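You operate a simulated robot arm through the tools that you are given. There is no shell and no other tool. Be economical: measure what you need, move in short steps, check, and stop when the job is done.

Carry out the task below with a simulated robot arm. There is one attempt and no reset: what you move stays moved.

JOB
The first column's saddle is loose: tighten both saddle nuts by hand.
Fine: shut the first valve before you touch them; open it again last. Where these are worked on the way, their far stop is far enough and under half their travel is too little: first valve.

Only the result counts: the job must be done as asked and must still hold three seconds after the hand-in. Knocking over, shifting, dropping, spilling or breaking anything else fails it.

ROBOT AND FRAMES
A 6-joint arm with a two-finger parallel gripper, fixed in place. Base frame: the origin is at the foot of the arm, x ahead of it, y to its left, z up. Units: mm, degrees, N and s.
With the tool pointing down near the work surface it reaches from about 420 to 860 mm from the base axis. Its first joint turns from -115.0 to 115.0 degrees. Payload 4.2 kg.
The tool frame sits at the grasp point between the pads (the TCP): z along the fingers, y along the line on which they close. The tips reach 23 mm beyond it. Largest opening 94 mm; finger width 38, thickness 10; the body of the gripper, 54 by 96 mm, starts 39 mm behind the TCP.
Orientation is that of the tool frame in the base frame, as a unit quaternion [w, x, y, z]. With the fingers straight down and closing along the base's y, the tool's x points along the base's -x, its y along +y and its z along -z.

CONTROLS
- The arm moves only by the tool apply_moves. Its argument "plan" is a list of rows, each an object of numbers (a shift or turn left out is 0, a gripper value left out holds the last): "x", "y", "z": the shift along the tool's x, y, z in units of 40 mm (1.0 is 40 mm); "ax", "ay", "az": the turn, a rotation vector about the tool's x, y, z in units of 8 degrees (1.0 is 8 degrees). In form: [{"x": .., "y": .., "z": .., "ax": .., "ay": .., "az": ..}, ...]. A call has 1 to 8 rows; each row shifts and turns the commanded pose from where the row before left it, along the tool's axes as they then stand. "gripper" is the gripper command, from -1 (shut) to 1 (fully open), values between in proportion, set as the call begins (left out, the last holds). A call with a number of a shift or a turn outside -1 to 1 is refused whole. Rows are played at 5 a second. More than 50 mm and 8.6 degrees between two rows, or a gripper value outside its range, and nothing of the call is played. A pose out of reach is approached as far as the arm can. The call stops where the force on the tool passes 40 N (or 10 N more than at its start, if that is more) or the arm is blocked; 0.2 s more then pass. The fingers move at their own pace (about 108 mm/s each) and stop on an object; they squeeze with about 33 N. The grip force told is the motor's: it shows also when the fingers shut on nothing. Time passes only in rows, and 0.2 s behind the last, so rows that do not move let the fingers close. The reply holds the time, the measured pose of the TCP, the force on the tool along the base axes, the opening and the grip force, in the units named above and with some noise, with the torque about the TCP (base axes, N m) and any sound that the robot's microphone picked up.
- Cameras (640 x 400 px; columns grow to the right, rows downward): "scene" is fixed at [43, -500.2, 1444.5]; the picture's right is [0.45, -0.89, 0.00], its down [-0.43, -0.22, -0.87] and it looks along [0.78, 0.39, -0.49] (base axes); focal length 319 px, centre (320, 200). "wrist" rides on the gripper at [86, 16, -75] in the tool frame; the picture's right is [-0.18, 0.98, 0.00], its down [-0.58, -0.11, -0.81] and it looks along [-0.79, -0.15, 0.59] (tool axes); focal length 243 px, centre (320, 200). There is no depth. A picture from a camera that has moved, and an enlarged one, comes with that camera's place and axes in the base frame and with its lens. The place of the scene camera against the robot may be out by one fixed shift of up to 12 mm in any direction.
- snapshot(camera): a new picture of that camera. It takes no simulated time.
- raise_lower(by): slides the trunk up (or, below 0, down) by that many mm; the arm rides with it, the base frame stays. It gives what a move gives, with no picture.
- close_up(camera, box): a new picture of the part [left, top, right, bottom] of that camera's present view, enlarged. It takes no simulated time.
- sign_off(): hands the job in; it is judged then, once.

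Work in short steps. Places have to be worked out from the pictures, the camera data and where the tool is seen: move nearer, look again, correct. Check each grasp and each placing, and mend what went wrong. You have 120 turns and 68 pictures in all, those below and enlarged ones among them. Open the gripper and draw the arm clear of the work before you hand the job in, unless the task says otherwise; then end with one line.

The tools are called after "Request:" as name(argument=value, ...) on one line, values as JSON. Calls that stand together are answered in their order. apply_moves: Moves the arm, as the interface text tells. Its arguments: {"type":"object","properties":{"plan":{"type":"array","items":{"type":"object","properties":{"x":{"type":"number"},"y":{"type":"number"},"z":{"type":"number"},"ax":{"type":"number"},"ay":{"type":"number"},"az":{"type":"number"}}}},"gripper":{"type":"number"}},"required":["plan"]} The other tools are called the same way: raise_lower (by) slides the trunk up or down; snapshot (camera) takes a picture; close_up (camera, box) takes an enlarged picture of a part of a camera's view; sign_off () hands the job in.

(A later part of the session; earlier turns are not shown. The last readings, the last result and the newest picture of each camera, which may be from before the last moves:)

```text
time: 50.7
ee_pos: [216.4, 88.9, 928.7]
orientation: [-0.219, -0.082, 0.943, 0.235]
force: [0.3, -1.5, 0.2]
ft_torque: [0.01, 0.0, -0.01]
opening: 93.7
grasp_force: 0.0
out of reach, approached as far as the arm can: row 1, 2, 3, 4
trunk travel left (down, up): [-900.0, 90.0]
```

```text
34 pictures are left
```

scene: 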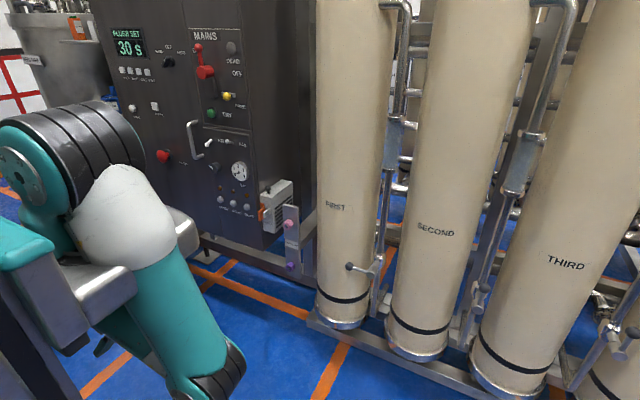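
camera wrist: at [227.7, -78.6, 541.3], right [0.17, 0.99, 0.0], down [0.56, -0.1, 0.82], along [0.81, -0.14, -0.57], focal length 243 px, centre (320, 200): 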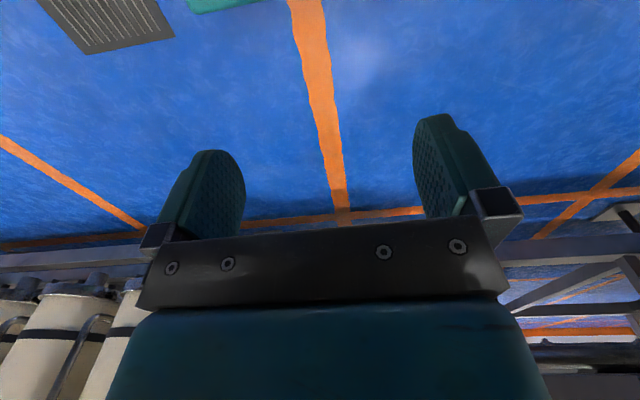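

That estimate was off. I enlarge the arm to read its posture properly.

Request:
close_up(camera="scene", box=[0, 80, 270, 400])

Request:
snapshot(camera="wrist")

```text
1.25 times, centred on (135, 240) of scene
camera zoom: at [43.0, -500.2, 1444.5], right [0.45, -0.89, 0.0], down [-0.43, -0.22, -0.87], along [0.78, 0.39, -0.49], focal length 399 px, centre (551, 150)
```

zoom: 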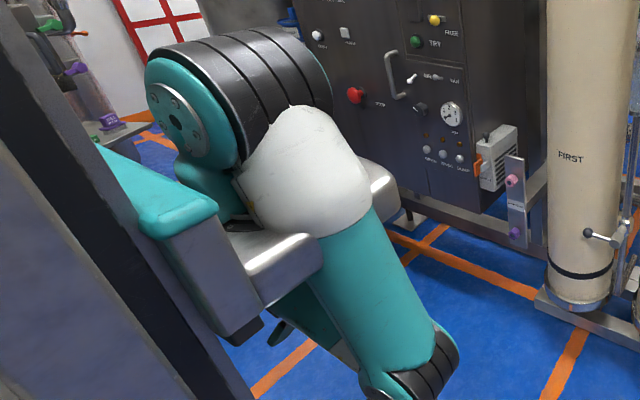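

```text
32 pictures are left
camera wrist: at [172.9, 49.7, 1027.7], right [0.11, 0.91, 0.4], down [0.89, -0.27, 0.37], along [0.45, 0.32, -0.84], focal length 243 px, centre (320, 200)
```

wrist: 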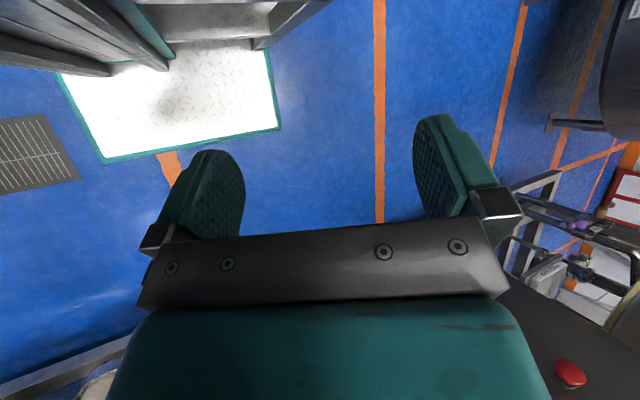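

The elbow is fully folded with the wrist right beneath the shoulder, so the way out is downward (unfolding). I command straight down.

Request:
apply_moves(plan=[{"x": -0.37, "y": -0.46, "z": 0.79}, {"x": -0.37, "y": -0.46, "z": 0.79}, {"x": -0.37, "y": -0.46, "z": 0.79}, {"x": -0.37, "y": -0.46, "z": 0.79}])

Request:
apply_moves(plan=[{"x": -0.9, "y": -0.2, "z": 0.2}, {"x": -0.9, "y": -0.2, "z": 0.2}])

```text
time: 51.7
ee_pos: [217.6, 88.3, 929.8]
orientation: [-0.22, -0.084, 0.943, 0.235]
force: [0.3, -0.1, 0.1]
ft_torque: [0.01, -0.03, 0.0]
opening: 94.3
grasp_force: 0.0
out of reach, approached as far as the arm can: row 1, 2, 3, 4
trunk travel left (down, up): [-900.0, 90.0]
```

```text
time: 52.3
ee_pos: [216.9, 88.8, 929.2]
orientation: [-0.22, -0.084, 0.943, 0.235]
force: [0.0, 1.4, 0.5]
ft_torque: [0.02, 0.04, 0.0]
opening: 94.1
grasp_force: 0.1
out of reach, approached as far as the arm can: row 1, 2
trunk travel left (down, up): [-900.0, 90.0]
```

Translation is deadlocked; I reverse the last rotation that did move it.

Request:
apply_moves(plan=[{"ay": -1}, {"ay": -1}, {"ay": -1}, {"ay": -1}, {"ay": -1}, {"ay": -1}])

Request:
apply_moves(plan=[{"ax": 1}, {"ax": 1}, {"ax": 1}, {"ax": 1}])

```text
time: 53.7
ee_pos: [234.2, 127.7, 927.2]
orientation: [0.002, -0.027, 0.963, 0.268]
force: [0.0, 0.0, -0.4]
ft_torque: [-0.02, 0.01, 0.0]
opening: 94.1
grasp_force: 0.0
out of reach, approached as far as the arm can: row 1, 2, 3, 4, 5, 6
trunk travel left (down, up): [-900.0, 90.0]
```

```text
time: 54.7
ee_pos: [234.4, 81.5, 889.3]
orientation: [0.01, -0.026, 1.0, -0.008]
force: [1.0, -0.5, -0.2]
ft_torque: [-0.05, -0.02, -0.01]
opening: 93.9
grasp_force: 0.0
out of reach, approached as far as the arm can: row 2, 3, 4
trunk travel left (down, up): [-900.0, 90.0]
```

Tool is straight down again at [234,81,889]. I probe outward, then lateral moves.

Request:
apply_moves(plan=[{"x": -1}, {"x": -1}, {"x": -1}])

Request:
apply_moves(plan=[{"y": 1}, {"y": 1}, {"y": 1}])

Request:
apply_moves(plan=[{"z": 1}, {"z": 1}, {"z": 1}])

Request:
apply_moves(plan=[{"y": -1}, {"y": -1}, {"y": -1}])

```text
time: 55.5
ee_pos: [299.5, 68.9, 891.9]
orientation: [0.011, -0.026, 1.0, -0.007]
force: [0.1, 0.4, 0.1]
ft_torque: [0.03, 0.0, -0.02]
opening: 94.3
grasp_force: 0.0
out of reach, approached as far as the arm can: row 1, 2, 3
trunk travel left (down, up): [-900.0, 90.0]
```

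```text
time: 56.3
ee_pos: [268.9, 78.6, 890.9]
orientation: [0.01, -0.026, 1.0, -0.008]
force: [-0.5, 0.1, 0.2]
ft_torque: [-0.02, -0.01, -0.02]
opening: 93.9
grasp_force: 0.0
out of reach, approached as far as the arm can: row 1, 2, 3
trunk travel left (down, up): [-900.0, 90.0]
```

```text
time: 57.1
ee_pos: [272.5, 76.0, 771.6]
orientation: [0.006, -0.026, 1.0, -0.008]
force: [-0.5, 0.0, 0.1]
ft_torque: [0.02, -0.01, 0.02]
opening: 93.7
grasp_force: 0.1
trunk travel left (down, up): [-900.0, 90.0]
```

```text
time: 57.9
ee_pos: [282.4, -31.7, 782.9]
orientation: [0.01, -0.026, 1.0, -0.008]
force: [0.1, 0.6, -0.9]
ft_torque: [0.0, 0.02, 0.01]
opening: 93.9
grasp_force: 0.0
out of reach, approached as far as the arm can: row 1, 2
trunk travel left (down, up): [-900.0, 90.0]
```

Freed: going down unfolded it. I continue down and outward.

Request:
apply_moves(plan=[{"z": 1}, {"z": 1}, {"z": 0.7, "x": -0.7}, {"z": 0.7, "x": -0.7}, {"x": -1}, {"x": -1}])

Request:
snapshot(camera="scene")

```text
time: 59.3
ee_pos: [297.8, 30.1, 655.8]
orientation: [0.015, -0.025, 1.0, -0.011]
force: [-0.6, -1.0, -0.1]
ft_torque: [0.01, 0.0, -0.01]
opening: 94.1
grasp_force: 0.1
out of reach, approached as far as the arm can: row 1, 2, 3, 4, 5, 6
trunk travel left (down, up): [-900.0, 90.0]
```

```text
31 pictures are left
```

scene: 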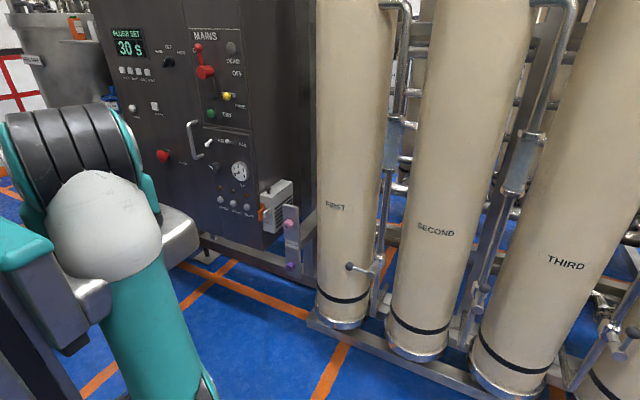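

I keep extending downward to straighten the elbow further.

Request:
apply_moves(plan=[{"z": 1}, {"z": 1}, {"z": 1}, {"z": 1}, {"z": 1}])

Request:
apply_moves(plan=[{"x": -1}, {"x": -1}, {"x": -1}, {"x": -1}])

```text
time: 60.5
ee_pos: [263.2, -36.4, 543.2]
orientation: [0.01, -0.025, 1.0, -0.009]
force: [0.4, -0.2, 0.3]
ft_torque: [-0.03, -0.02, 0.01]
opening: 93.9
grasp_force: 0.1
out of reach, approached as far as the arm can: row 1, 2, 3, 4, 5
trunk travel left (down, up): [-900.0, 90.0]
```

```text
time: 61.5
ee_pos: [273.9, -13.1, 565.5]
orientation: [0.012, -0.026, 1.0, -0.01]
force: [0.9, 0.2, 0.5]
ft_torque: [0.02, -0.03, -0.02]
opening: 94.1
grasp_force: 0.0
out of reach, approached as far as the arm can: row 1, 2, 3, 4
trunk travel left (down, up): [-900.0, 90.0]
```

I pitch the tool forward here (as in the valve posture, forearm hanging, tool horizontal).

Request:
apply_moves(plan=[{"ay": -1}, {"ay": -1}, {"ay": -1}, {"ay": -1}, {"ay": -1}, {"ay": -1}, {"ay": -1}, {"ay": -1}])

Request:
apply_moves(plan=[{"z": 1}, {"z": 1}, {"z": 1}, {"z": 1}])

Request:
snapshot(camera="scene")

```text
time: 63.3
ee_pos: [327.1, -73.6, 643.8]
orientation: [0.537, -0.027, 0.843, 0.007]
force: [-0.7, -0.3, -0.4]
ft_torque: [0.0, -0.02, 0.02]
opening: 94.2
grasp_force: 0.0
out of reach, approached as far as the arm can: row 3, 4, 5, 6, 7, 8
trunk travel left (down, up): [-900.0, 90.0]
```

```text
time: 64.3
ee_pos: [470.9, -70.7, 590.0]
orientation: [0.537, -0.028, 0.843, 0.007]
force: [1.2, 0.1, -0.5]
ft_torque: [-0.02, 0.03, 0.0]
opening: 93.7
grasp_force: 0.1
out of reach, approached as far as the arm can: row 4
trunk travel left (down, up): [-900.0, 90.0]
```

```text
30 pictures are left
```

scene: 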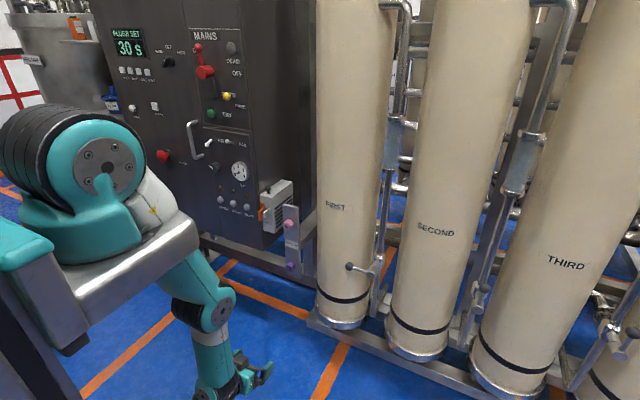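

Now the posture is healthy: upper arm forward-down, forearm hanging, tool pitched up. I finish the pitch while rising and moving forward a bit.

Request:
apply_moves(plan=[{"z": 0.8, "ay": -0.8}, {"z": 0.8, "ay": -0.8}, {"z": 0.8, "ay": -0.8}, {"z": 0.8, "ay": -0.75}, {"x": -0.8}, {"x": -0.8}])

```text
time: 65.7
ee_pos: [565.7, -81.7, 730.2]
orientation: [0.709, -0.026, 0.705, 0.012]
force: [0.5, 0.3, -0.9]
ft_torque: [0.0, -0.01, 0.0]
opening: 94.3
grasp_force: 0.0
out of reach, approached as far as the arm can: row 1, 2, 3, 4
trunk travel left (down, up): [-900.0, 90.0]
```

Horizontal at [566,-82,730] and moving freely. I correct the 3° yaw and move to y≈49, z≈791.

Request:
apply_moves(plan=[{"y": 0.85, "x": -0.4, "ax": 0.39}, {"y": 0.85, "x": -0.4}, {"y": 0.85, "x": -0.4}, {"y": 0.75, "x": -0.35}])

```text
time: 66.7
ee_pos: [577.7, 46.3, 769.7]
orientation: [0.709, -0.006, 0.705, -0.007]
force: [0.0, 0.5, -0.3]
ft_torque: [-0.02, 0.03, -0.02]
opening: 93.8
grasp_force: 0.0
out of reach, approached as far as the arm can: row 3, 4
trunk travel left (down, up): [-900.0, 90.0]
```

Good at y=46. Forward toward the nut now, then look.

Request:
apply_moves(plan=[{"z": 1}, {"z": 1}, {"z": 1}, {"z": 1}, {"x": -0.5}])

Request:
snapshot(camera="wrist")

```text
time: 67.9
ee_pos: [688.3, 37.8, 848.6]
orientation: [0.707, -0.002, 0.707, -0.009]
force: [-0.1, -0.1, -1.5]
ft_torque: [0.0, -0.01, 0.04]
opening: 94.0
grasp_force: 0.1
out of reach, approached as far as the arm can: row 1, 2, 3, 4, 5
trunk travel left (down, up): [-900.0, 90.0]
```

```text
29 pictures are left
camera wrist: at [613.6, 52.9, 761.6], right [0.01, 0.99, 0.17], down [-0.81, -0.09, 0.58], along [0.59, -0.14, 0.79], focal length 243 px, centre (320, 200)
```

wrist: 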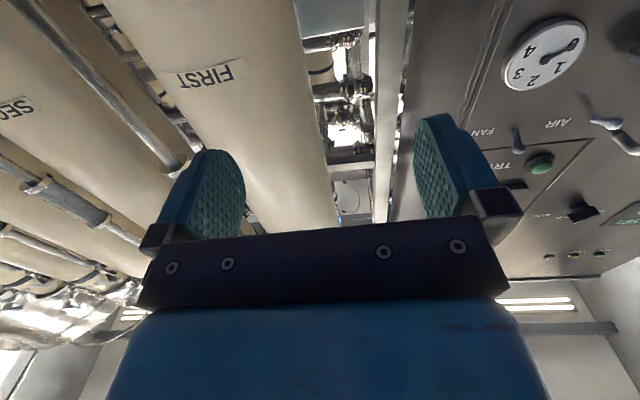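

Motion is limited near y≈0 but not at y≈-285, so the limit depends on the tool's yaw relative to the arm (forearm roll limit). I test: yaw the hand left about the wrist and see whether it is free.

Request:
apply_moves(plan=[{"y": 0.54, "z": -0.04, "ax": -1}, {"y": 0.54, "z": -0.04, "ax": -1}, {"y": 0.54, "z": -0.04, "ax": -1}, {"y": 0.54, "z": -0.04, "ax": -1}])

```text
time: 68.9
ee_pos: [666.4, 121.4, 846.2]
orientation: [0.679, -0.202, 0.68, 0.189]
force: [-0.6, -0.2, -1.0]
ft_torque: [-0.02, -0.01, 0.04]
opening: 94.1
grasp_force: 0.0
trunk travel left (down, up): [-900.0, 90.0]
```

Confirmed: yawing left is free. I wind the hand the full turn about the hanging forearm so the roll joint ends at the other side. Continuing.

Request:
apply_moves(plan=[{"y": 0.54, "z": -0.04, "ax": -1}, {"y": 0.54, "z": -0.04, "ax": -1}, {"y": 0.54, "z": -0.04, "ax": -1}, {"y": 0.54, "z": -0.04, "ax": -1}, {"y": 0.54, "z": -0.04, "ax": -1}, {"y": 0.54, "z": -0.04, "ax": -1}, {"y": 0.54, "z": -0.04, "ax": -1}, {"y": 0.54, "z": -0.04, "ax": -1}])

Request:
snapshot(camera="scene")

```text
time: 70.7
ee_pos: [383.7, 316.2, 824.9]
orientation: [-0.475, 0.527, -0.482, -0.515]
force: [-0.9, -0.2, -0.3]
ft_torque: [0.0, -0.03, 0.02]
opening: 94.1
grasp_force: 0.0
out of reach, approached as far as the arm can: row 4, 5, 6, 7, 8
trunk travel left (down, up): [-900.0, 90.0]
```

```text
28 pictures are left
```

scene: 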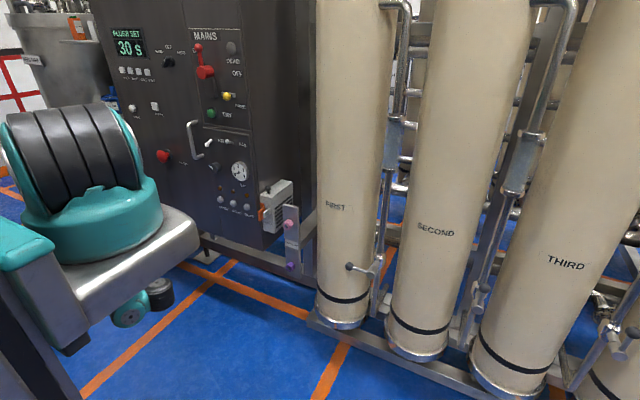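

Yaw is limited beyond ~60° too. New plan: return to the valve-side posture (known good), pitch down there as I came, move left tool-down, and pitch up from the +y side. First I yaw back.

Request:
apply_moves(plan=[{"y": -0.54, "z": 0.04, "ax": 1}, {"y": -0.54, "z": 0.04, "ax": 1}, {"y": -0.54, "z": 0.04, "ax": 1}, {"y": -0.54, "z": 0.04, "ax": 1}, {"y": -0.54, "z": 0.04, "ax": 1}, {"y": -0.54, "z": 0.04, "ax": 1}, {"y": -0.54, "z": 0.04, "ax": 1}, {"y": -0.54, "z": 0.04, "ax": 1}])

Request:
apply_moves(plan=[{"y": -1}, {"y": -1}, {"y": -1}, {"y": -1}, {"y": -1}, {"y": -1}])

```text
time: 72.5
ee_pos: [533.5, 264.0, 838.5]
orientation: [0.68, -0.2, 0.68, 0.186]
force: [-0.8, 0.1, 1.0]
ft_torque: [-0.02, 0.02, -0.02]
opening: 94.1
grasp_force: 0.0
out of reach, approached as far as the arm can: row 7, 8
trunk travel left (down, up): [-900.0, 90.0]
```

```text
time: 73.9
ee_pos: [657.8, 60.8, 843.1]
orientation: [0.68, -0.201, 0.68, 0.187]
force: [-0.3, -0.7, 0.0]
ft_torque: [0.0, 0.03, -0.01]
opening: 94.0
grasp_force: 0.1
trunk travel left (down, up): [-900.0, 90.0]
```

Free at [658,61,843] with 32° yaw. I lower the trunk back by 250 and bring the tool up relative to the shoulder to approach the starting posture.

Request:
raise_lower(by=-250)

Request:
apply_moves(plan=[{"x": -1}, {"x": -1}, {"x": -1}, {"x": -1}, {"x": -1}, {"x": -1}, {"x": -1}, {"x": -1}])

```text
time: 76.5
ee_pos: [658.5, 60.4, 593.5]
orientation: [0.68, -0.201, 0.68, 0.187]
force: [0.0, -0.4, 0.3]
ft_torque: [0.0, 0.03, -0.02]
opening: 94.0
grasp_force: 0.1
trunk travel left (down, up): [-650.0, 340.0]
```

```text
time: 78.3
ee_pos: [657.0, 70.1, 910.0]
orientation: [0.68, -0.2, 0.68, 0.187]
force: [-0.2, -0.2, -0.8]
ft_torque: [0.01, 0.0, 0.02]
opening: 93.7
grasp_force: 0.2
trunk travel left (down, up): [-650.0, 340.0]
```

All free. Now pitch down here, with the yaw offset kept.

Request:
apply_moves(plan=[{"ay": 1}, {"ay": 1}, {"ay": 1}, {"ay": 1}, {"ay": 1}, {"ay": 1}])

```text
time: 79.7
ee_pos: [533.8, 34.1, 757.6]
orientation: [0.355, -0.258, 0.894, 0.092]
force: [-0.2, -0.9, 0.1]
ft_torque: [0.01, 0.0, 0.02]
opening: 93.8
grasp_force: 0.0
out of reach, approached as far as the arm can: row 3, 4, 5, 6
trunk travel left (down, up): [-650.0, 340.0]
```

I restore the horizontal pitch, then test the opposite: yaw to the right, which I have not tried.

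Request:
apply_moves(plan=[{"ay": -1}, {"ay": -1}, {"ay": -1}, {"ay": -1}, {"ay": -1}, {"ay": -1}, {"z": 0.8}, {"z": 0.8}])

Request:
apply_moves(plan=[{"y": -0.54, "z": 0.04, "ax": 1}, {"y": -0.54, "z": 0.04, "ax": 1}, {"y": -0.54, "z": 0.04, "ax": 1}, {"y": -0.54, "z": 0.04, "ax": 1}, {"y": -0.54, "z": 0.04, "ax": 1}, {"y": -0.54, "z": 0.04, "ax": 1}, {"y": -0.54, "z": 0.04, "ax": 1}, {"y": -0.54, "z": 0.04, "ax": 1}])

Request:
snapshot(camera="scene")

```text
time: 81.5
ee_pos: [656.1, 110.1, 753.2]
orientation: [0.658, -0.206, 0.701, 0.182]
force: [0.5, 0.2, 0.6]
ft_torque: [0.0, -0.03, -0.04]
opening: 94.0
grasp_force: 0.1
out of reach, approached as far as the arm can: row 1, 5, 6
trunk travel left (down, up): [-650.0, 340.0]
```

```text
time: 83.3
ee_pos: [749.4, -154.5, 757.6]
orientation: [0.668, 0.167, 0.694, -0.208]
force: [0.7, 0.7, -0.2]
ft_torque: [0.0, -0.01, -0.01]
opening: 94.2
grasp_force: 0.1
out of reach, approached as far as the arm can: row 6, 7, 8
trunk travel left (down, up): [-650.0, 340.0]
```

```text
27 pictures are left
```

scene: 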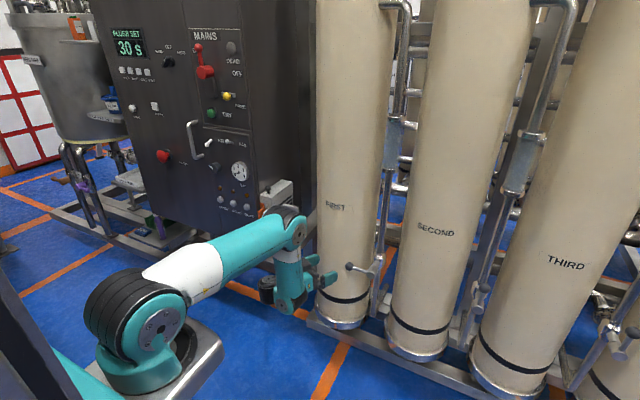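

The posture looks good here. I yaw back to straight ahead and attempt the nut position at this trunk height with zero roll.

Request:
apply_moves(plan=[{"y": 0.54, "z": -0.04, "ax": -1}, {"y": 0.54, "z": -0.04, "ax": -1}, {"y": 0.54, "z": -0.04, "ax": -1}, {"y": 0.54, "z": -0.04, "ax": -0.55}, {"y": 0.8}, {"y": 0.8}, {"y": 0.8}])

```text
time: 84.9
ee_pos: [760.3, 14.9, 747.1]
orientation: [0.691, 0.005, 0.722, -0.04]
force: [-0.1, -0.5, 0.5]
ft_torque: [0.0, 0.02, 0.0]
opening: 94.1
grasp_force: 0.1
out of reach, approached as far as the arm can: row 6, 7
trunk travel left (down, up): [-650.0, 340.0]
```

I probe forward from here to see how it responds now.

Request:
apply_moves(plan=[{"z": 0.6}, {"z": 0.6}])

Request:
apply_moves(plan=[{"x": 0.8}, {"x": 0.8}])

Request:
apply_moves(plan=[{"ax": 1}, {"ax": 1}])

```text
time: 85.5
ee_pos: [768.1, -3.0, 754.0]
orientation: [0.691, 0.006, 0.722, -0.041]
force: [0.0, 0.3, 1.0]
ft_torque: [-0.02, 0.01, -0.01]
opening: 94.0
grasp_force: 0.1
out of reach, approached as far as the arm can: row 1, 2
trunk travel left (down, up): [-650.0, 340.0]
```

```text
time: 86.1
ee_pos: [756.3, -11.0, 691.9]
orientation: [0.691, 0.005, 0.722, -0.039]
force: [-0.7, 0.6, 0.3]
ft_torque: [-0.01, -0.01, 0.02]
opening: 94.0
grasp_force: 0.1
out of reach, approached as far as the arm can: row 1, 2
trunk travel left (down, up): [-650.0, 340.0]
```

```text
time: 86.7
ee_pos: [738.9, -43.5, 698.1]
orientation: [0.684, 0.095, 0.711, -0.135]
force: [0.3, -0.7, 0.2]
ft_torque: [-0.01, 0.04, -0.04]
opening: 94.2
grasp_force: 0.1
out of reach, approached as far as the arm can: row 1, 2
trunk travel left (down, up): [-650.0, 340.0]
```

I take a close look at the arm's actual joint arrangement in this posture.

Request:
close_up(camera="scene", box=[60, 180, 380, 380])

```text
2.00 times, centred on (220, 280) of scene
camera zoom: at [43.0, -500.2, 1444.5], right [0.45, -0.89, 0.0], down [-0.43, -0.22, -0.87], along [0.78, 0.39, -0.49], focal length 639 px, centre (520, 40)
```

zoom: 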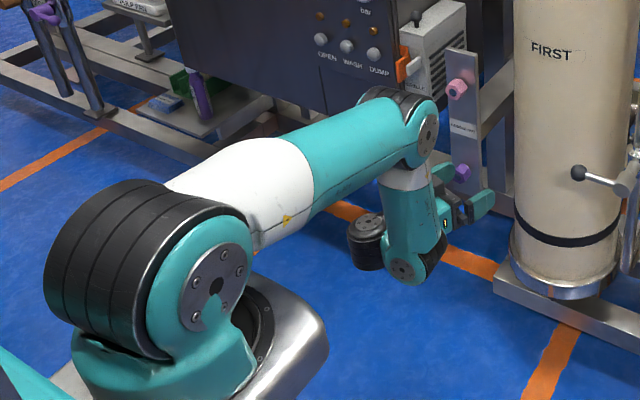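

Insight: with fingers closing vertically on the nut's flats, the hand may be yawed about the vertical. So I can approach the nuts with the tool yawed ~25° left (a free posture) and turn by rotating about the world x axis. I yaw left about the wrist now.

Request:
apply_moves(plan=[{"y": 0.54, "z": -0.04, "ax": -1}, {"y": 0.54, "z": -0.04, "ax": -1}, {"y": 0.54, "z": -0.04, "ax": -1}, {"y": 0.54, "z": -0.04, "ax": -1, "ay": -0.2}, {"y": 0.54, "z": -0.04, "ax": -1}, {"y": 0.25, "ax": -0.5}, {"x": -1}, {"x": -1}])

```text
time: 88.5
ee_pos: [736.7, 75.0, 771.7]
orientation: [0.68, -0.163, 0.702, 0.136]
force: [0.0, 0.2, 0.1]
ft_torque: [0.06, -0.03, 0.0]
opening: 93.7
grasp_force: 0.0
trunk travel left (down, up): [-650.0, 340.0]
```

Unflagged. I advance to in front of the pink nut (x≈800, y≈49, z≈791) and level the pitch.

Request:
apply_moves(plan=[{"x": -0.16, "y": -0.42, "z": 0.38, "ay": -0.28}, {"x": -0.16, "y": -0.42, "z": 0.38}, {"x": -0.16, "y": -0.42, "z": 0.38}])

Request:
snapshot(camera="wrist")

```text
time: 89.3
ee_pos: [780.4, 45.9, 792.1]
orientation: [0.696, -0.159, 0.687, 0.137]
force: [0.2, 0.8, -0.7]
ft_torque: [0.02, -0.02, 0.01]
opening: 94.2
grasp_force: 0.0
out of reach, approached as far as the arm can: row 2, 3
trunk travel left (down, up): [-650.0, 340.0]
```

```text
25 pictures are left
camera wrist: at [706.3, 27.0, 703.0], right [-0.41, 0.9, 0.15], down [-0.7, -0.41, 0.58], along [0.59, 0.13, 0.8], focal length 243 px, centre (320, 200)
```

wrist: 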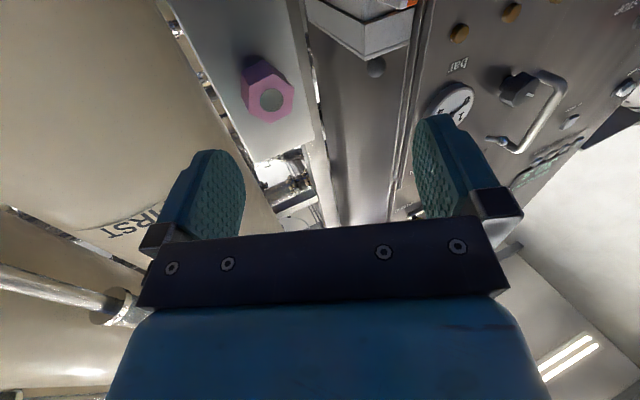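

Everything fits one explanation: after the valve the solver switched the wrist-1 joint by a full turn (then "forearm can't tilt forward"). To unwind I rotate the hand upward-over-backward about wrist 1. First straighten yaw, back off and go lower for clearance.

Request:
apply_moves(plan=[{"z": -0.9, "x": 0.3}, {"z": -0.9, "x": 0.3}, {"y": -0.5, "x": 0.7, "ax": 0.9}, {"y": -0.5, "x": 0.7, "ax": 0.9}, {"y": -0.5, "x": 0.7, "ax": 0.9}, {"x": 1}, {"x": 0.8}])

```text
time: 90.9
ee_pos: [735.9, -42.8, 612.0]
orientation: [0.712, -0.028, 0.701, 0.006]
force: [0.4, -0.4, 0.3]
ft_torque: [0.03, 0.02, 0.01]
opening: 94.1
grasp_force: 0.1
trunk travel left (down, up): [-650.0, 340.0]
```

Unflagged. Now rotate up about wrist 1.

Request:
apply_moves(plan=[{"x": -0.54, "z": -0.385, "ay": -1}, {"x": -0.54, "z": -0.385, "ay": -1}, {"x": -0.54, "z": -0.385, "ay": -1}, {"x": -0.54, "z": -0.385, "ay": -1}, {"x": -0.54, "z": -0.385, "ay": -1}, {"x": -0.54, "z": -0.385, "ay": -1}])

Request:
close_up(camera="scene", box=[60, 180, 380, 380])

```text
time: 92.3
ee_pos: [702.0, -36.0, 631.5]
orientation: [0.936, -0.022, 0.35, 0.018]
force: [-0.1, 0.3, 0.6]
ft_torque: [0.05, -0.02, -0.02]
opening: 94.0
grasp_force: 0.1
out of reach, approached as far as the arm can: row 2, 3, 4, 5, 6
trunk travel left (down, up): [-650.0, 340.0]
```

```text
2.00 times, centred on (220, 280) of scene
camera zoom: at [43.0, -500.2, 1444.5], right [0.45, -0.89, 0.0], down [-0.43, -0.22, -0.87], along [0.78, 0.39, -0.49], focal length 639 px, centre (520, 40)
```

zoom: 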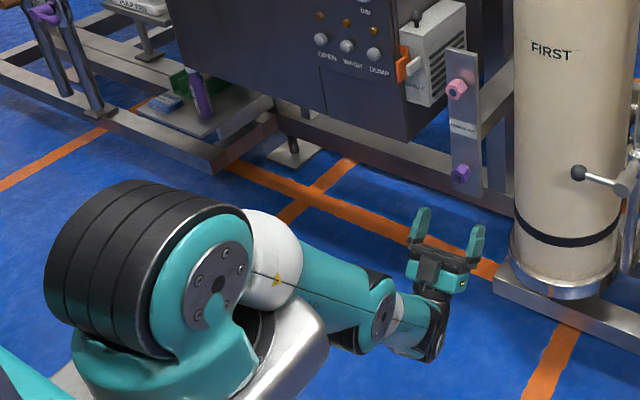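

Pitching up was also mostly carried by the arm. I test whether slow small steps behave differently (returning the pitch with fine steps, TCP fixed).

Request:
apply_moves(plan=[{"ay": 0.25}, {"ay": 0.25}, {"ay": 0.25}, {"ay": 0.25}, {"ay": 0.25}, {"ay": 0.25}, {"ay": 0.25}, {"ay": 0.25}])

Request:
apply_moves(plan=[{"ay": 0.7}, {"ay": 0.7}, {"ay": 0.7}, {"ay": 0.7}, {"ay": 0.7}])

Request:
close_up(camera="scene", box=[60, 180, 380, 380])

```text
time: 94.1
ee_pos: [714.9, -34.7, 617.1]
orientation: [0.878, -0.025, 0.478, 0.014]
force: [-0.1, -0.1, 0.1]
ft_torque: [-0.02, -0.01, -0.03]
opening: 94.0
grasp_force: 0.0
out of reach, approached as far as the arm can: row 1, 2, 3, 5, 8
trunk travel left (down, up): [-650.0, 340.0]
```

```text
time: 95.3
ee_pos: [718.0, -33.9, 615.5]
orientation: [0.736, -0.027, 0.677, 0.008]
force: [-0.5, -0.2, -0.4]
ft_torque: [0.0, -0.02, 0.03]
opening: 94.0
grasp_force: 0.0
trunk travel left (down, up): [-650.0, 340.0]
```

```text
2.00 times, centred on (220, 280) of scene
camera zoom: at [43.0, -500.2, 1444.5], right [0.45, -0.89, 0.0], down [-0.43, -0.22, -0.87], along [0.78, 0.39, -0.49], focal length 639 px, centre (520, 40)
```

zoom: 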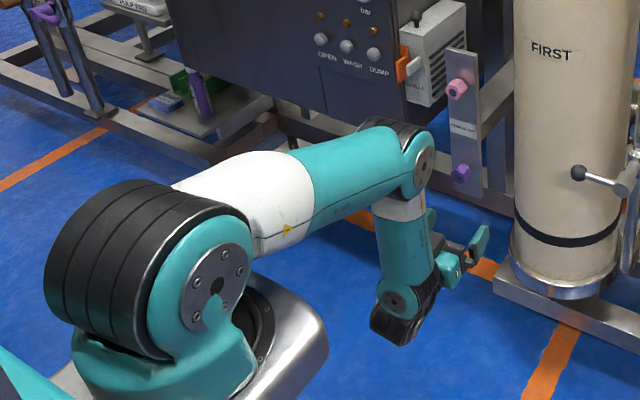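

Free again. Now a decisive test: pitch down about the wrist itself (only the bend joint needs to move).

Request:
apply_moves(plan=[{"x": 0.54, "z": -0.04, "ay": 1}, {"x": 0.54, "z": -0.04, "ay": 1}, {"x": 0.54, "z": -0.04, "ay": 1}, {"x": 0.54, "z": -0.04, "ay": 1}, {"x": 0.54, "z": -0.04, "ay": 1}])

Request:
close_up(camera="scene", box=[60, 180, 380, 380])

```text
time: 96.5
ee_pos: [692.6, -43.3, 551.5]
orientation: [0.493, -0.054, 0.868, 0.028]
force: [0.2, -0.4, -0.3]
ft_torque: [0.03, 0.0, 0.03]
opening: 93.9
grasp_force: 0.1
out of reach, approached as far as the arm can: row 2, 3, 4
trunk travel left (down, up): [-650.0, 340.0]
```

```text
2.00 times, centred on (220, 280) of scene
camera zoom: at [43.0, -500.2, 1444.5], right [0.45, -0.89, 0.0], down [-0.43, -0.22, -0.87], along [0.78, 0.39, -0.49], focal length 639 px, centre (520, 40)
```

zoom: 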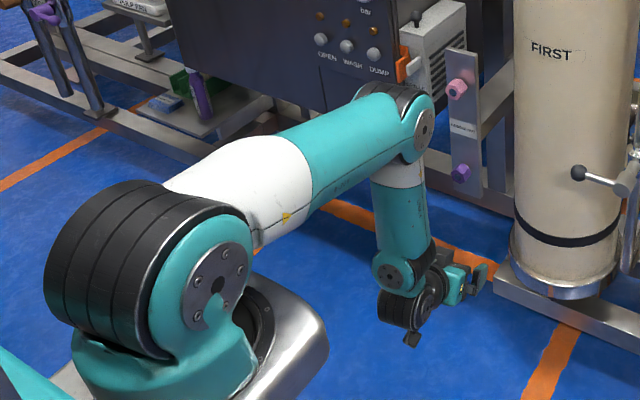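

It passed through — the last row is unflagged and the arm did not swing. I continue pitching down about the wrist.

Request:
apply_moves(plan=[{"x": 0.54, "z": -0.04, "ay": 1}, {"x": 0.54, "z": -0.04, "ay": 1}, {"x": 0.54, "z": -0.04, "ay": 1}])

Request:
apply_moves(plan=[{"z": -1}, {"z": -1}, {"z": -1}])

```text
time: 97.3
ee_pos: [649.4, -50.6, 503.2]
orientation: [0.301, -0.06, 0.952, 0.017]
force: [-0.7, 0.4, -0.9]
ft_torque: [0.01, 0.05, -0.01]
opening: 94.1
grasp_force: 0.2
trunk travel left (down, up): [-650.0, 340.0]
```

```text
time: 98.1
ee_pos: [583.7, -57.3, 604.6]
orientation: [0.302, -0.059, 0.951, 0.016]
force: [0.2, -0.5, -0.3]
ft_torque: [-0.01, -0.02, 0.02]
opening: 94.1
grasp_force: 0.0
trunk travel left (down, up): [-650.0, 340.0]
```

All free now — wrist unwound into the starting configuration. I lower the trunk 150 (smaller minimum reach) and bring the tool up in front of the pink nut, still pitched down.

Request:
raise_lower(by=-150)

Request:
apply_moves(plan=[{"x": -0.88, "y": 0.29, "z": -0.66}, {"x": -0.88, "y": 0.29, "z": -0.66}, {"x": -0.88, "y": 0.29, "z": -0.66}, {"x": -0.88, "y": 0.29, "z": -0.66}, {"x": -0.88, "y": 0.29, "z": -0.66}, {"x": -0.88, "y": 0.29, "z": -0.66}, {"x": -0.88, "y": 0.29, "z": -0.66}, {"x": -0.88, "y": 0.29, "z": -0.66}])

```text
time: 99.8
ee_pos: [583.9, -57.3, 454.0]
orientation: [0.302, -0.059, 0.951, 0.017]
force: [0.6, -0.1, -0.2]
ft_torque: [-0.01, 0.01, 0.0]
opening: 94.2
grasp_force: 0.0
trunk travel left (down, up): [-500.0, 490.0]
```

```text
time: 101.6
ee_pos: [685.4, 49.0, 789.3]
orientation: [0.301, -0.06, 0.952, 0.016]
force: [-0.2, 0.9, -0.5]
ft_torque: [-0.01, 0.03, 0.0]
opening: 94.2
grasp_force: 0.2
trunk travel left (down, up): [-500.0, 490.0]
```

All unflagged. Now pitch up to horizontal while creeping forward to x≈790.

Request:
apply_moves(plan=[{"x": -0.29, "z": 0.2, "ay": -0.87}, {"x": -0.26, "z": 0.23, "ay": -0.87}, {"x": -0.23, "z": 0.26, "ay": -0.87}, {"x": -0.2, "z": 0.29, "ay": -0.87}, {"x": -0.15, "z": 0.31, "ay": -0.87}, {"x": -0.11, "z": 0.33, "ay": -0.87}, {"x": -0.07, "z": 0.34, "ay": -0.87}, {"x": -0.03, "z": 0.35, "ay": -0.8}])

```text
time: 103.4
ee_pos: [790.7, 65.0, 785.9]
orientation: [0.709, -0.045, 0.703, 0.042]
force: [-0.1, -0.6, 0.4]
ft_torque: [-0.02, 0.02, 0.0]
opening: 93.9
grasp_force: 0.0
trunk travel left (down, up): [-500.0, 490.0]
```

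Horizontal at [791,65,786], unflagged. I fix the yaw, shift onto the nut's axis and roll to −40° (a flat pair).

Request:
apply_moves(plan=[{"y": -0.2, "x": -0.06, "ax": 0.44}, {"y": -0.2, "x": -0.06, "ax": 0.44}, {"az": -1}, {"az": -1}, {"az": -1}, {"az": -1}, {"az": -1}])

Request:
snapshot(camera="wrist")

```text
time: 105.0
ee_pos: [791.6, 46.5, 793.0]
orientation: [0.665, -0.243, 0.662, -0.245]
force: [-0.1, 0.5, 0.2]
ft_torque: [-0.01, 0.0, -0.02]
opening: 93.8
grasp_force: 0.0
trunk travel left (down, up): [-500.0, 490.0]
```

```text
21 pictures are left
camera wrist: at [717.8, 2.5, 715.7], right [0.0, 0.87, -0.5], down [-0.81, 0.29, 0.51], along [0.59, 0.4, 0.7], focal length 243 px, centre (320, 200)
```

wrist: 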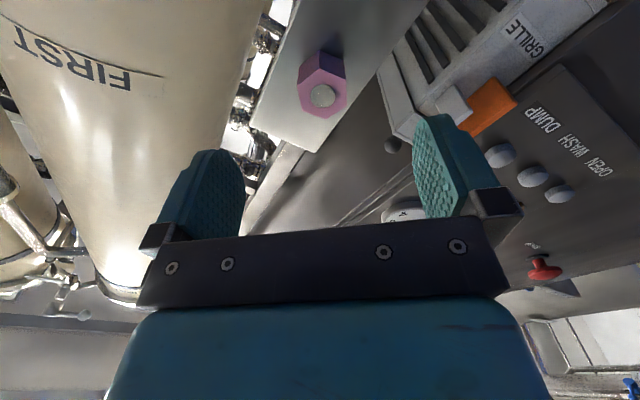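

Nut centre confirmed at [864,47,791], flats aligned with the fingers. Advance and close.

Request:
apply_moves(plan=[{"z": 0.55, "x": 0.03, "y": 0.04}, {"z": 0.55}, {"z": 0.5}])

Request:
apply_moves(plan=[{}, {}, {}], gripper=-1)

Request:
snapshot(camera="wrist")

```text
time: 105.8
ee_pos: [856.9, 46.8, 790.4]
orientation: [0.666, -0.242, 0.662, -0.244]
force: [0.3, -0.5, 0.3]
ft_torque: [0.01, 0.0, -0.06]
opening: 94.0
grasp_force: 0.1
trunk travel left (down, up): [-500.0, 490.0]
```

```text
time: 106.6
ee_pos: [856.4, 46.9, 791.1]
orientation: [0.666, -0.243, 0.662, -0.243]
force: [2.8, 5.8, -6.6]
ft_torque: [0.0, 0.2, 0.26]
opening: 29.8
grasp_force: 44.4
trunk travel left (down, up): [-500.0, 490.0]
```

```text
20 pictures are left
camera wrist: at [782.0, 2.9, 712.8], right [0.0, 0.87, -0.49], down [-0.81, 0.29, 0.51], along [0.59, 0.4, 0.7], focal length 243 px, centre (320, 200)
```

wrist: 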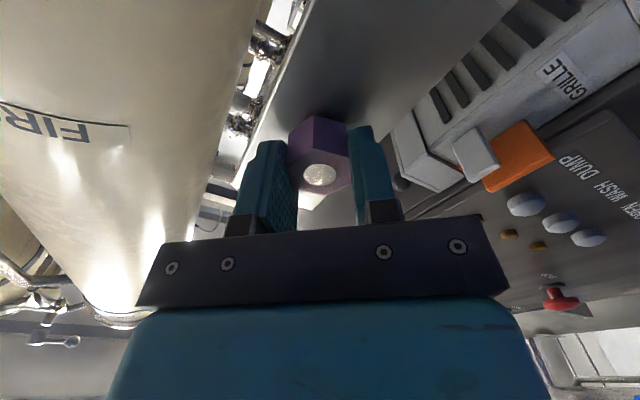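

Firm grip at 29.8 mm (across flats). Turn clockwise in steps, watching the torque about x.

Request:
apply_moves(plan=[{"az": 1}, {"az": 1}, {"az": 1}, {"az": 1}])

```text
time: 107.6
ee_pos: [856.0, 46.7, 791.4]
orientation: [0.707, -0.05, 0.704, -0.05]
force: [-4.1, 6.9, -5.1]
ft_torque: [0.0, 1.04, -0.44]
opening: 30.2
grasp_force: 44.7
trunk travel left (down, up): [-500.0, 490.0]
```

It turns freely. Continue.

Request:
apply_moves(plan=[{"az": 1}, {"az": 1}, {"az": 1}, {"az": 1}, {"az": 1}, {"az": 1}])

```text
time: 109.0
ee_pos: [856.9, 46.7, 790.3]
orientation: [0.667, 0.241, 0.662, 0.241]
force: [5.8, -14.5, -3.9]
ft_torque: [-0.78, 0.07, -0.75]
opening: 34.3
grasp_force: 45.2
trunk travel left (down, up): [-500.0, 490.0]
```

Opening grew to 34.3 mm with −0.8 Nm: the nut is resisting and the pads begin to ride on the corners. I look.

Request:
close_up(camera="wrist", box=[220, 90, 420, 230])

```text
2.86 times, centred on (320, 160) of wrist
camera zoom: at [783.1, 113.6, 734.2], right [0.0, 0.64, 0.77], down [-0.81, -0.45, 0.37], along [0.59, -0.62, 0.52], focal length 693 px, centre (320, 314)
```

zoom: 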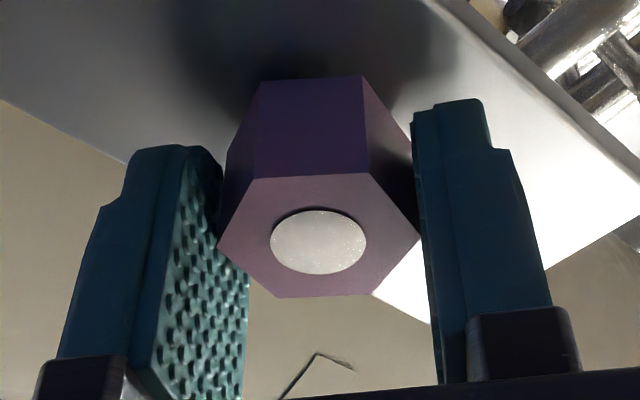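

The nut turned ~50° and then held while the pads slipped 30° onto its corners. I release, roll back 30° onto flats, re-grip and check that it is tight.

Request:
apply_moves(plan=[{}, {}, {"az": -1}, {"az": -1}, {"az": -1}, {"az": -0.75}], gripper=0.2)

Request:
apply_moves(plan=[{}, {}, {}], gripper=-1)

Request:
apply_moves(plan=[{"az": 0.5}, {"az": 0.5}])

```text
time: 110.4
ee_pos: [856.7, 48.4, 790.7]
orientation: [0.707, 0.06, 0.702, 0.061]
force: [0.0, 0.3, 0.6]
ft_torque: [-0.03, 0.02, 0.02]
opening: 56.3
grasp_force: 0.1
trunk travel left (down, up): [-500.0, 490.0]
```

```text
time: 111.2
ee_pos: [855.7, 48.1, 790.0]
orientation: [0.707, 0.06, 0.703, 0.061]
force: [-1.1, -5.2, 0.8]
ft_torque: [0.25, 0.01, -0.12]
opening: 30.1
grasp_force: 44.6
trunk travel left (down, up): [-500.0, 490.0]
```

```text
time: 111.8
ee_pos: [857.0, 47.3, 792.1]
orientation: [0.7, 0.109, 0.697, 0.108]
force: [0.9, -5.8, -3.7]
ft_torque: [-1.24, 0.3, -0.05]
opening: 30.2
grasp_force: 44.6
trunk travel left (down, up): [-500.0, 490.0]
```

Torque −1.24 Nm with a firm grip. A little more to firm it up.

Request:
apply_moves(plan=[{"az": 0.4}, {"az": 0.4}])

Request:
apply_moves(plan=[{"az": 0.4}, {"az": 0.4}])

```text
time: 112.4
ee_pos: [857.1, 47.1, 791.5]
orientation: [0.694, 0.148, 0.689, 0.148]
force: [3.2, -8.7, 1.3]
ft_torque: [-1.14, 0.05, -0.69]
opening: 32.0
grasp_force: 45.3
trunk travel left (down, up): [-500.0, 490.0]
```

```text
time: 113.0
ee_pos: [857.5, 47.0, 790.0]
orientation: [0.684, 0.187, 0.68, 0.186]
force: [1.9, -12.8, -1.6]
ft_torque: [-1.01, 0.33, -0.63]
opening: 33.4
grasp_force: 45.2
trunk travel left (down, up): [-500.0, 490.0]
```

Pads slip while the nut holds: pink is tight. I release, back off, and lower the whole arm 200 mm by the trunk to the purple nut.

Request:
apply_moves(plan=[{}, {}, {"z": -0.75}, {"z": -0.75}, {"az": -1}, {"az": -1}, {"az": -1}, {"az": -1}], gripper=1)

Request:
raise_lower(by=-200)

Request:
close_up(camera="wrist", box=[200, 20, 440, 200])

```text
time: 114.8
ee_pos: [796.9, 47.3, 791.5]
orientation: [0.709, -0.011, 0.705, -0.009]
force: [-0.4, 0.4, 0.8]
ft_torque: [-0.01, 0.0, 0.01]
opening: 93.9
grasp_force: 0.0
trunk travel left (down, up): [-500.0, 490.0]
```

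```text
time: 117.0
ee_pos: [796.5, 49.1, 590.8]
orientation: [0.709, -0.009, 0.705, -0.008]
force: [0.2, 0.3, -0.1]
ft_torque: [0.01, 0.03, 0.0]
opening: 94.0
grasp_force: 0.0
trunk travel left (down, up): [-300.0, 690.0]
```

```text
2.22 times, centred on (320, 110) of wrist
camera zoom: at [722.4, 61.6, 503.3], right [0.0, 0.99, 0.16], down [-0.81, -0.1, 0.58], along [0.59, -0.13, 0.8], focal length 539 px, centre (320, 400)
```

zoom: 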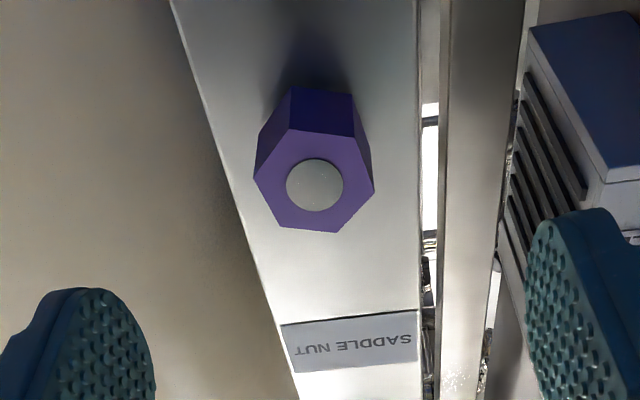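

Purple nut centre ≈[864,46,591]; flats near −15°. Roll, advance, grip.

Request:
apply_moves(plan=[{"az": -0.85, "y": -0.03}, {"az": -0.85, "y": -0.03}, {"z": 0.5}, {"z": 0.5}, {"z": 0.51}])

Request:
apply_moves(plan=[{}, {}, {}], gripper=-1)

```text
time: 118.2
ee_pos: [854.4, 45.6, 592.1]
orientation: [0.703, -0.092, 0.699, -0.092]
force: [0.5, 0.3, -0.3]
ft_torque: [0.02, 0.05, 0.0]
opening: 93.9
grasp_force: 0.0
trunk travel left (down, up): [-300.0, 690.0]
```

```text
time: 119.0
ee_pos: [854.5, 47.7, 591.9]
orientation: [0.703, -0.093, 0.699, -0.091]
force: [6.0, 10.6, -5.6]
ft_torque: [0.01, -0.06, -0.05]
opening: 30.0
grasp_force: 44.4
trunk travel left (down, up): [-300.0, 690.0]
```

Gripped on flats at 30.0 mm. Turn clockwise in steps.

Request:
apply_moves(plan=[{"az": 1}, {"az": 1}, {"az": 1}, {"az": 1}])

Request:
apply_moves(plan=[{"az": 0.7}, {"az": 0.7}])

Request:
apply_moves(plan=[{"az": 0.7}, {"az": 0.7}])

```text
time: 120.0
ee_pos: [855.9, 47.7, 591.3]
orientation: [0.701, 0.104, 0.698, 0.106]
force: [-33.6, 10.6, -0.1]
ft_torque: [-0.01, 0.31, -0.3]
opening: 29.8
grasp_force: 45.3
trunk travel left (down, up): [-300.0, 690.0]
```

```text
time: 120.6
ee_pos: [856.1, 47.4, 592.2]
orientation: [0.688, 0.172, 0.683, 0.173]
force: [-28.8, 9.8, 2.4]
ft_torque: [-0.02, 0.91, 0.08]
opening: 29.8
grasp_force: 44.9
trunk travel left (down, up): [-300.0, 690.0]
```

```text
time: 121.2
ee_pos: [856.7, 45.7, 591.6]
orientation: [0.667, 0.239, 0.664, 0.239]
force: [-18.5, 8.2, 0.8]
ft_torque: [0.0, 1.12, 0.13]
opening: 30.1
grasp_force: 45.2
trunk travel left (down, up): [-300.0, 690.0]
```

Still turning freely (55° so far). Continue.

Request:
apply_moves(plan=[{"az": 0.8}, {"az": 0.8}, {"az": 0.8}])

Request:
apply_moves(plan=[{"az": 0.8}, {"az": 0.8}, {"az": 0.8}])

```text
time: 122.0
ee_pos: [856.6, 45.8, 591.6]
orientation: [0.618, 0.345, 0.615, 0.348]
force: [-23.4, 3.7, -5.8]
ft_torque: [-0.01, 0.01, -0.72]
opening: 30.0
grasp_force: 44.7
trunk travel left (down, up): [-300.0, 690.0]
```

```text
time: 122.8
ee_pos: [856.8, 44.6, 590.8]
orientation: [0.552, 0.443, 0.549, 0.445]
force: [-13.9, -0.5, -9.1]
ft_torque: [-1.22, 0.43, -0.38]
opening: 30.4
grasp_force: 45.5
trunk travel left (down, up): [-300.0, 690.0]
```

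Torque −1.22 Nm: seated. A bit more to confirm the stop.

Request:
apply_moves(plan=[{"az": 0.4}, {"az": 0.4}])

Request:
apply_moves(plan=[{"az": 0.4}, {"az": 0.4}])

```text
time: 123.4
ee_pos: [857.3, 46.3, 591.2]
orientation: [0.527, 0.474, 0.523, 0.474]
force: [-2.9, -7.4, -10.3]
ft_torque: [-1.11, 0.56, -0.75]
opening: 31.9
grasp_force: 44.8
trunk travel left (down, up): [-300.0, 690.0]
```

```text
time: 124.0
ee_pos: [857.1, 45.0, 589.4]
orientation: [0.497, 0.502, 0.497, 0.504]
force: [9.0, -5.4, -16.9]
ft_torque: [-0.99, 0.56, -0.37]
opening: 33.1
grasp_force: 44.3
trunk travel left (down, up): [-300.0, 690.0]
```

Same behaviour: purple holds while the pads slip — tight. I release, back off, and start rolling back; then raise the trunk 100.

Request:
apply_moves(plan=[{}, {}, {"z": -0.7}, {"z": -0.7}, {"az": -1}, {"az": -1}, {"az": -1}, {"az": -1}], gripper=1)

Request:
raise_lower(by=100)

Request:
apply_moves(plan=[{"az": -1}, {"az": -1}, {"az": -1}, {"az": -1}, {"az": -1}, {"az": -1}, {"az": -1}, {"az": -0.2}])

Request:
close_up(camera="scene", box=[230, 180, 430, 330])

```text
time: 125.8
ee_pos: [801.5, 46.2, 590.5]
orientation: [0.619, 0.343, 0.616, 0.347]
force: [-0.2, 0.3, -0.9]
ft_torque: [0.02, -0.03, -0.02]
opening: 93.9
grasp_force: 0.1
trunk travel left (down, up): [-300.0, 690.0]
```

```text
time: 127.1
ee_pos: [801.3, 47.3, 691.1]
orientation: [0.618, 0.345, 0.615, 0.347]
force: [0.1, 0.1, -0.5]
ft_torque: [0.0, 0.04, 0.01]
opening: 94.0
grasp_force: 0.1
trunk travel left (down, up): [-400.0, 590.0]
```

```text
time: 128.9
ee_pos: [802.3, 45.8, 691.7]
orientation: [0.709, 0.004, 0.705, 0.008]
force: [0.5, -0.9, -0.1]
ft_torque: [0.02, -0.01, 0.0]
opening: 94.2
grasp_force: 0.2
trunk travel left (down, up): [-400.0, 590.0]
```

```text
2.67 times, centred on (330, 255) of scene
camera zoom: at [43.0, -500.2, 1444.5], right [0.45, -0.89, 0.0], down [-0.43, -0.22, -0.87], along [0.78, 0.39, -0.49], focal length 852 px, centre (293, 53)
```

zoom: 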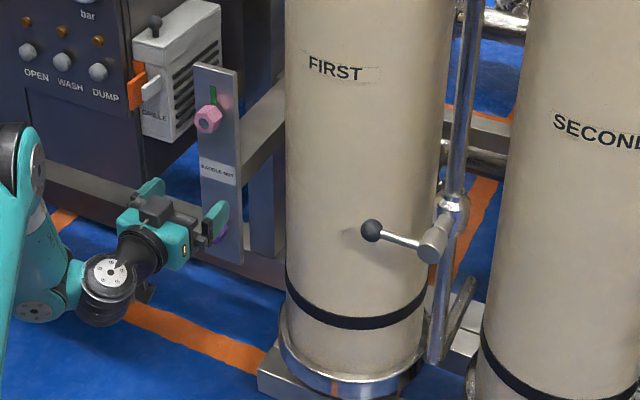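

A green mark shows above the pink nut — tight. Now move right toward the valve lever (ball ≈[857,−213,700]).

Request:
apply_moves(plan=[{"y": -0.9}, {"y": -0.9}, {"y": -0.9}, {"y": -0.9}, {"y": -0.9}, {"y": -0.9}, {"y": -0.9}, {"y": -0.18, "x": -0.2}])

Request:
apply_moves(plan=[{"az": -1}, {"az": -1}, {"az": -1}, {"az": -1}, {"az": -1}, {"az": -1}, {"az": -1}, {"az": -1}])

Request:
apply_moves(plan=[{"az": -1}, {"az": -1}, {"az": -1}, {"az": -0.4}])

Request:
snapshot(camera="wrist")

Request:
close_up(camera="scene", box=[260, 190, 340, 280])

```text
time: 130.7
ee_pos: [800.3, -116.3, 655.2]
orientation: [0.679, 0.015, 0.734, -0.002]
force: [-0.5, -0.1, 0.4]
ft_torque: [0.05, 0.02, 0.01]
opening: 93.9
grasp_force: 0.1
out of reach, approached as far as the arm can: row 5, 6, 7, 8
trunk travel left (down, up): [-400.0, 590.0]
```

```text
time: 132.5
ee_pos: [799.9, -123.3, 662.3]
orientation: [0.577, -0.376, 0.628, -0.364]
force: [-0.3, 0.3, 0.5]
ft_torque: [0.0, 0.0, -0.04]
opening: 93.9
grasp_force: 0.1
trunk travel left (down, up): [-400.0, 590.0]
```

```text
time: 133.5
ee_pos: [800.4, -120.3, 660.7]
orientation: [0.476, -0.513, 0.522, -0.488]
force: [0.8, 0.5, 1.1]
ft_torque: [0.0, 0.0, 0.01]
opening: 94.0
grasp_force: 0.0
trunk travel left (down, up): [-400.0, 590.0]
```

```text
16 pictures are left
camera wrist: at [721.5, -206.9, 650.4], right [-0.06, 0.18, -0.98], down [-0.78, 0.6, 0.16], along [0.62, 0.78, 0.1], focal length 243 px, centre (320, 200)
```

wrist: 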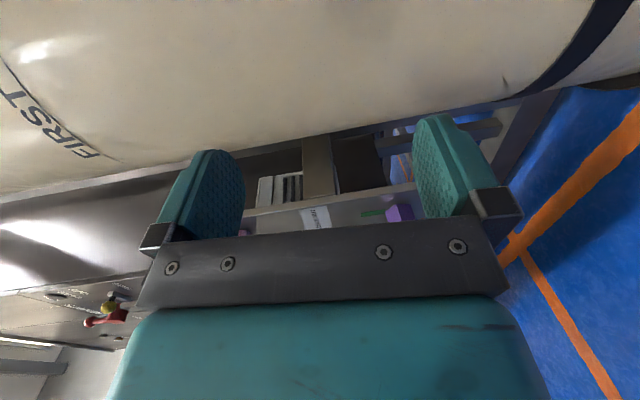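

```text
4.44 times, centred on (300, 235) of scene
camera zoom: at [43.0, -500.2, 1444.5], right [0.45, -0.89, 0.0], down [-0.43, -0.22, -0.87], along [0.78, 0.39, -0.49], focal length 1420 px, centre (409, 44)
```

zoom: 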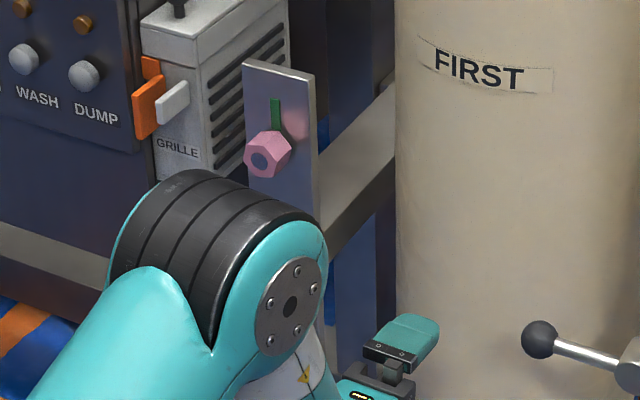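

Both nuts show green tabs. The wrist is now limited on the −y side (mirror of before), so I go back left a bit, pitch down about the wrist, and re-enter from the −y side.

Request:
apply_moves(plan=[{"x": -0.9, "z": -0.1}, {"x": -0.9, "z": -0.1}, {"x": -0.9, "z": -0.1}, {"x": -0.9, "z": -0.1}])

Request:
apply_moves(plan=[{"y": 0.54, "z": -0.04, "ax": -1}, {"y": 0.54, "z": -0.04, "ax": -1}, {"y": 0.54, "z": -0.04, "ax": -1}, {"y": 0.54, "z": -0.04, "ax": -1}, {"y": 0.54, "z": -0.04, "ax": -1}, {"y": 0.54, "z": -0.04, "ax": -1}, {"y": 0.54, "z": -0.04, "ax": -1}])

```text
time: 134.5
ee_pos: [789.9, 22.1, 663.7]
orientation: [0.474, -0.513, 0.523, -0.489]
force: [-0.3, 0.5, -0.1]
ft_torque: [-0.02, 0.03, -0.03]
opening: 94.1
grasp_force: 0.1
out of reach, approached as far as the arm can: row 1
trunk travel left (down, up): [-400.0, 590.0]
```

```text
time: 136.1
ee_pos: [708.5, 24.4, 538.5]
orientation: [0.179, -0.675, 0.691, -0.186]
force: [0.1, 0.3, -0.7]
ft_torque: [0.0, -0.01, 0.03]
opening: 93.9
grasp_force: 0.0
trunk travel left (down, up): [-400.0, 590.0]
```

Unflagged, tool pitched 60° down. Now translate right to y≈−260.

Request:
apply_moves(plan=[{"x": 0.95}, {"x": 0.95}, {"x": 0.95}, {"x": 0.95}, {"x": 0.95}, {"x": 0.95}, {"x": 0.95}, {"x": 0.5}])

```text
time: 137.9
ee_pos: [704.5, -263.9, 539.5]
orientation: [0.18, -0.676, 0.69, -0.186]
force: [1.1, 0.9, 0.0]
ft_torque: [-0.02, -0.01, 0.02]
opening: 93.8
grasp_force: 0.0
trunk travel left (down, up): [-400.0, 590.0]
```

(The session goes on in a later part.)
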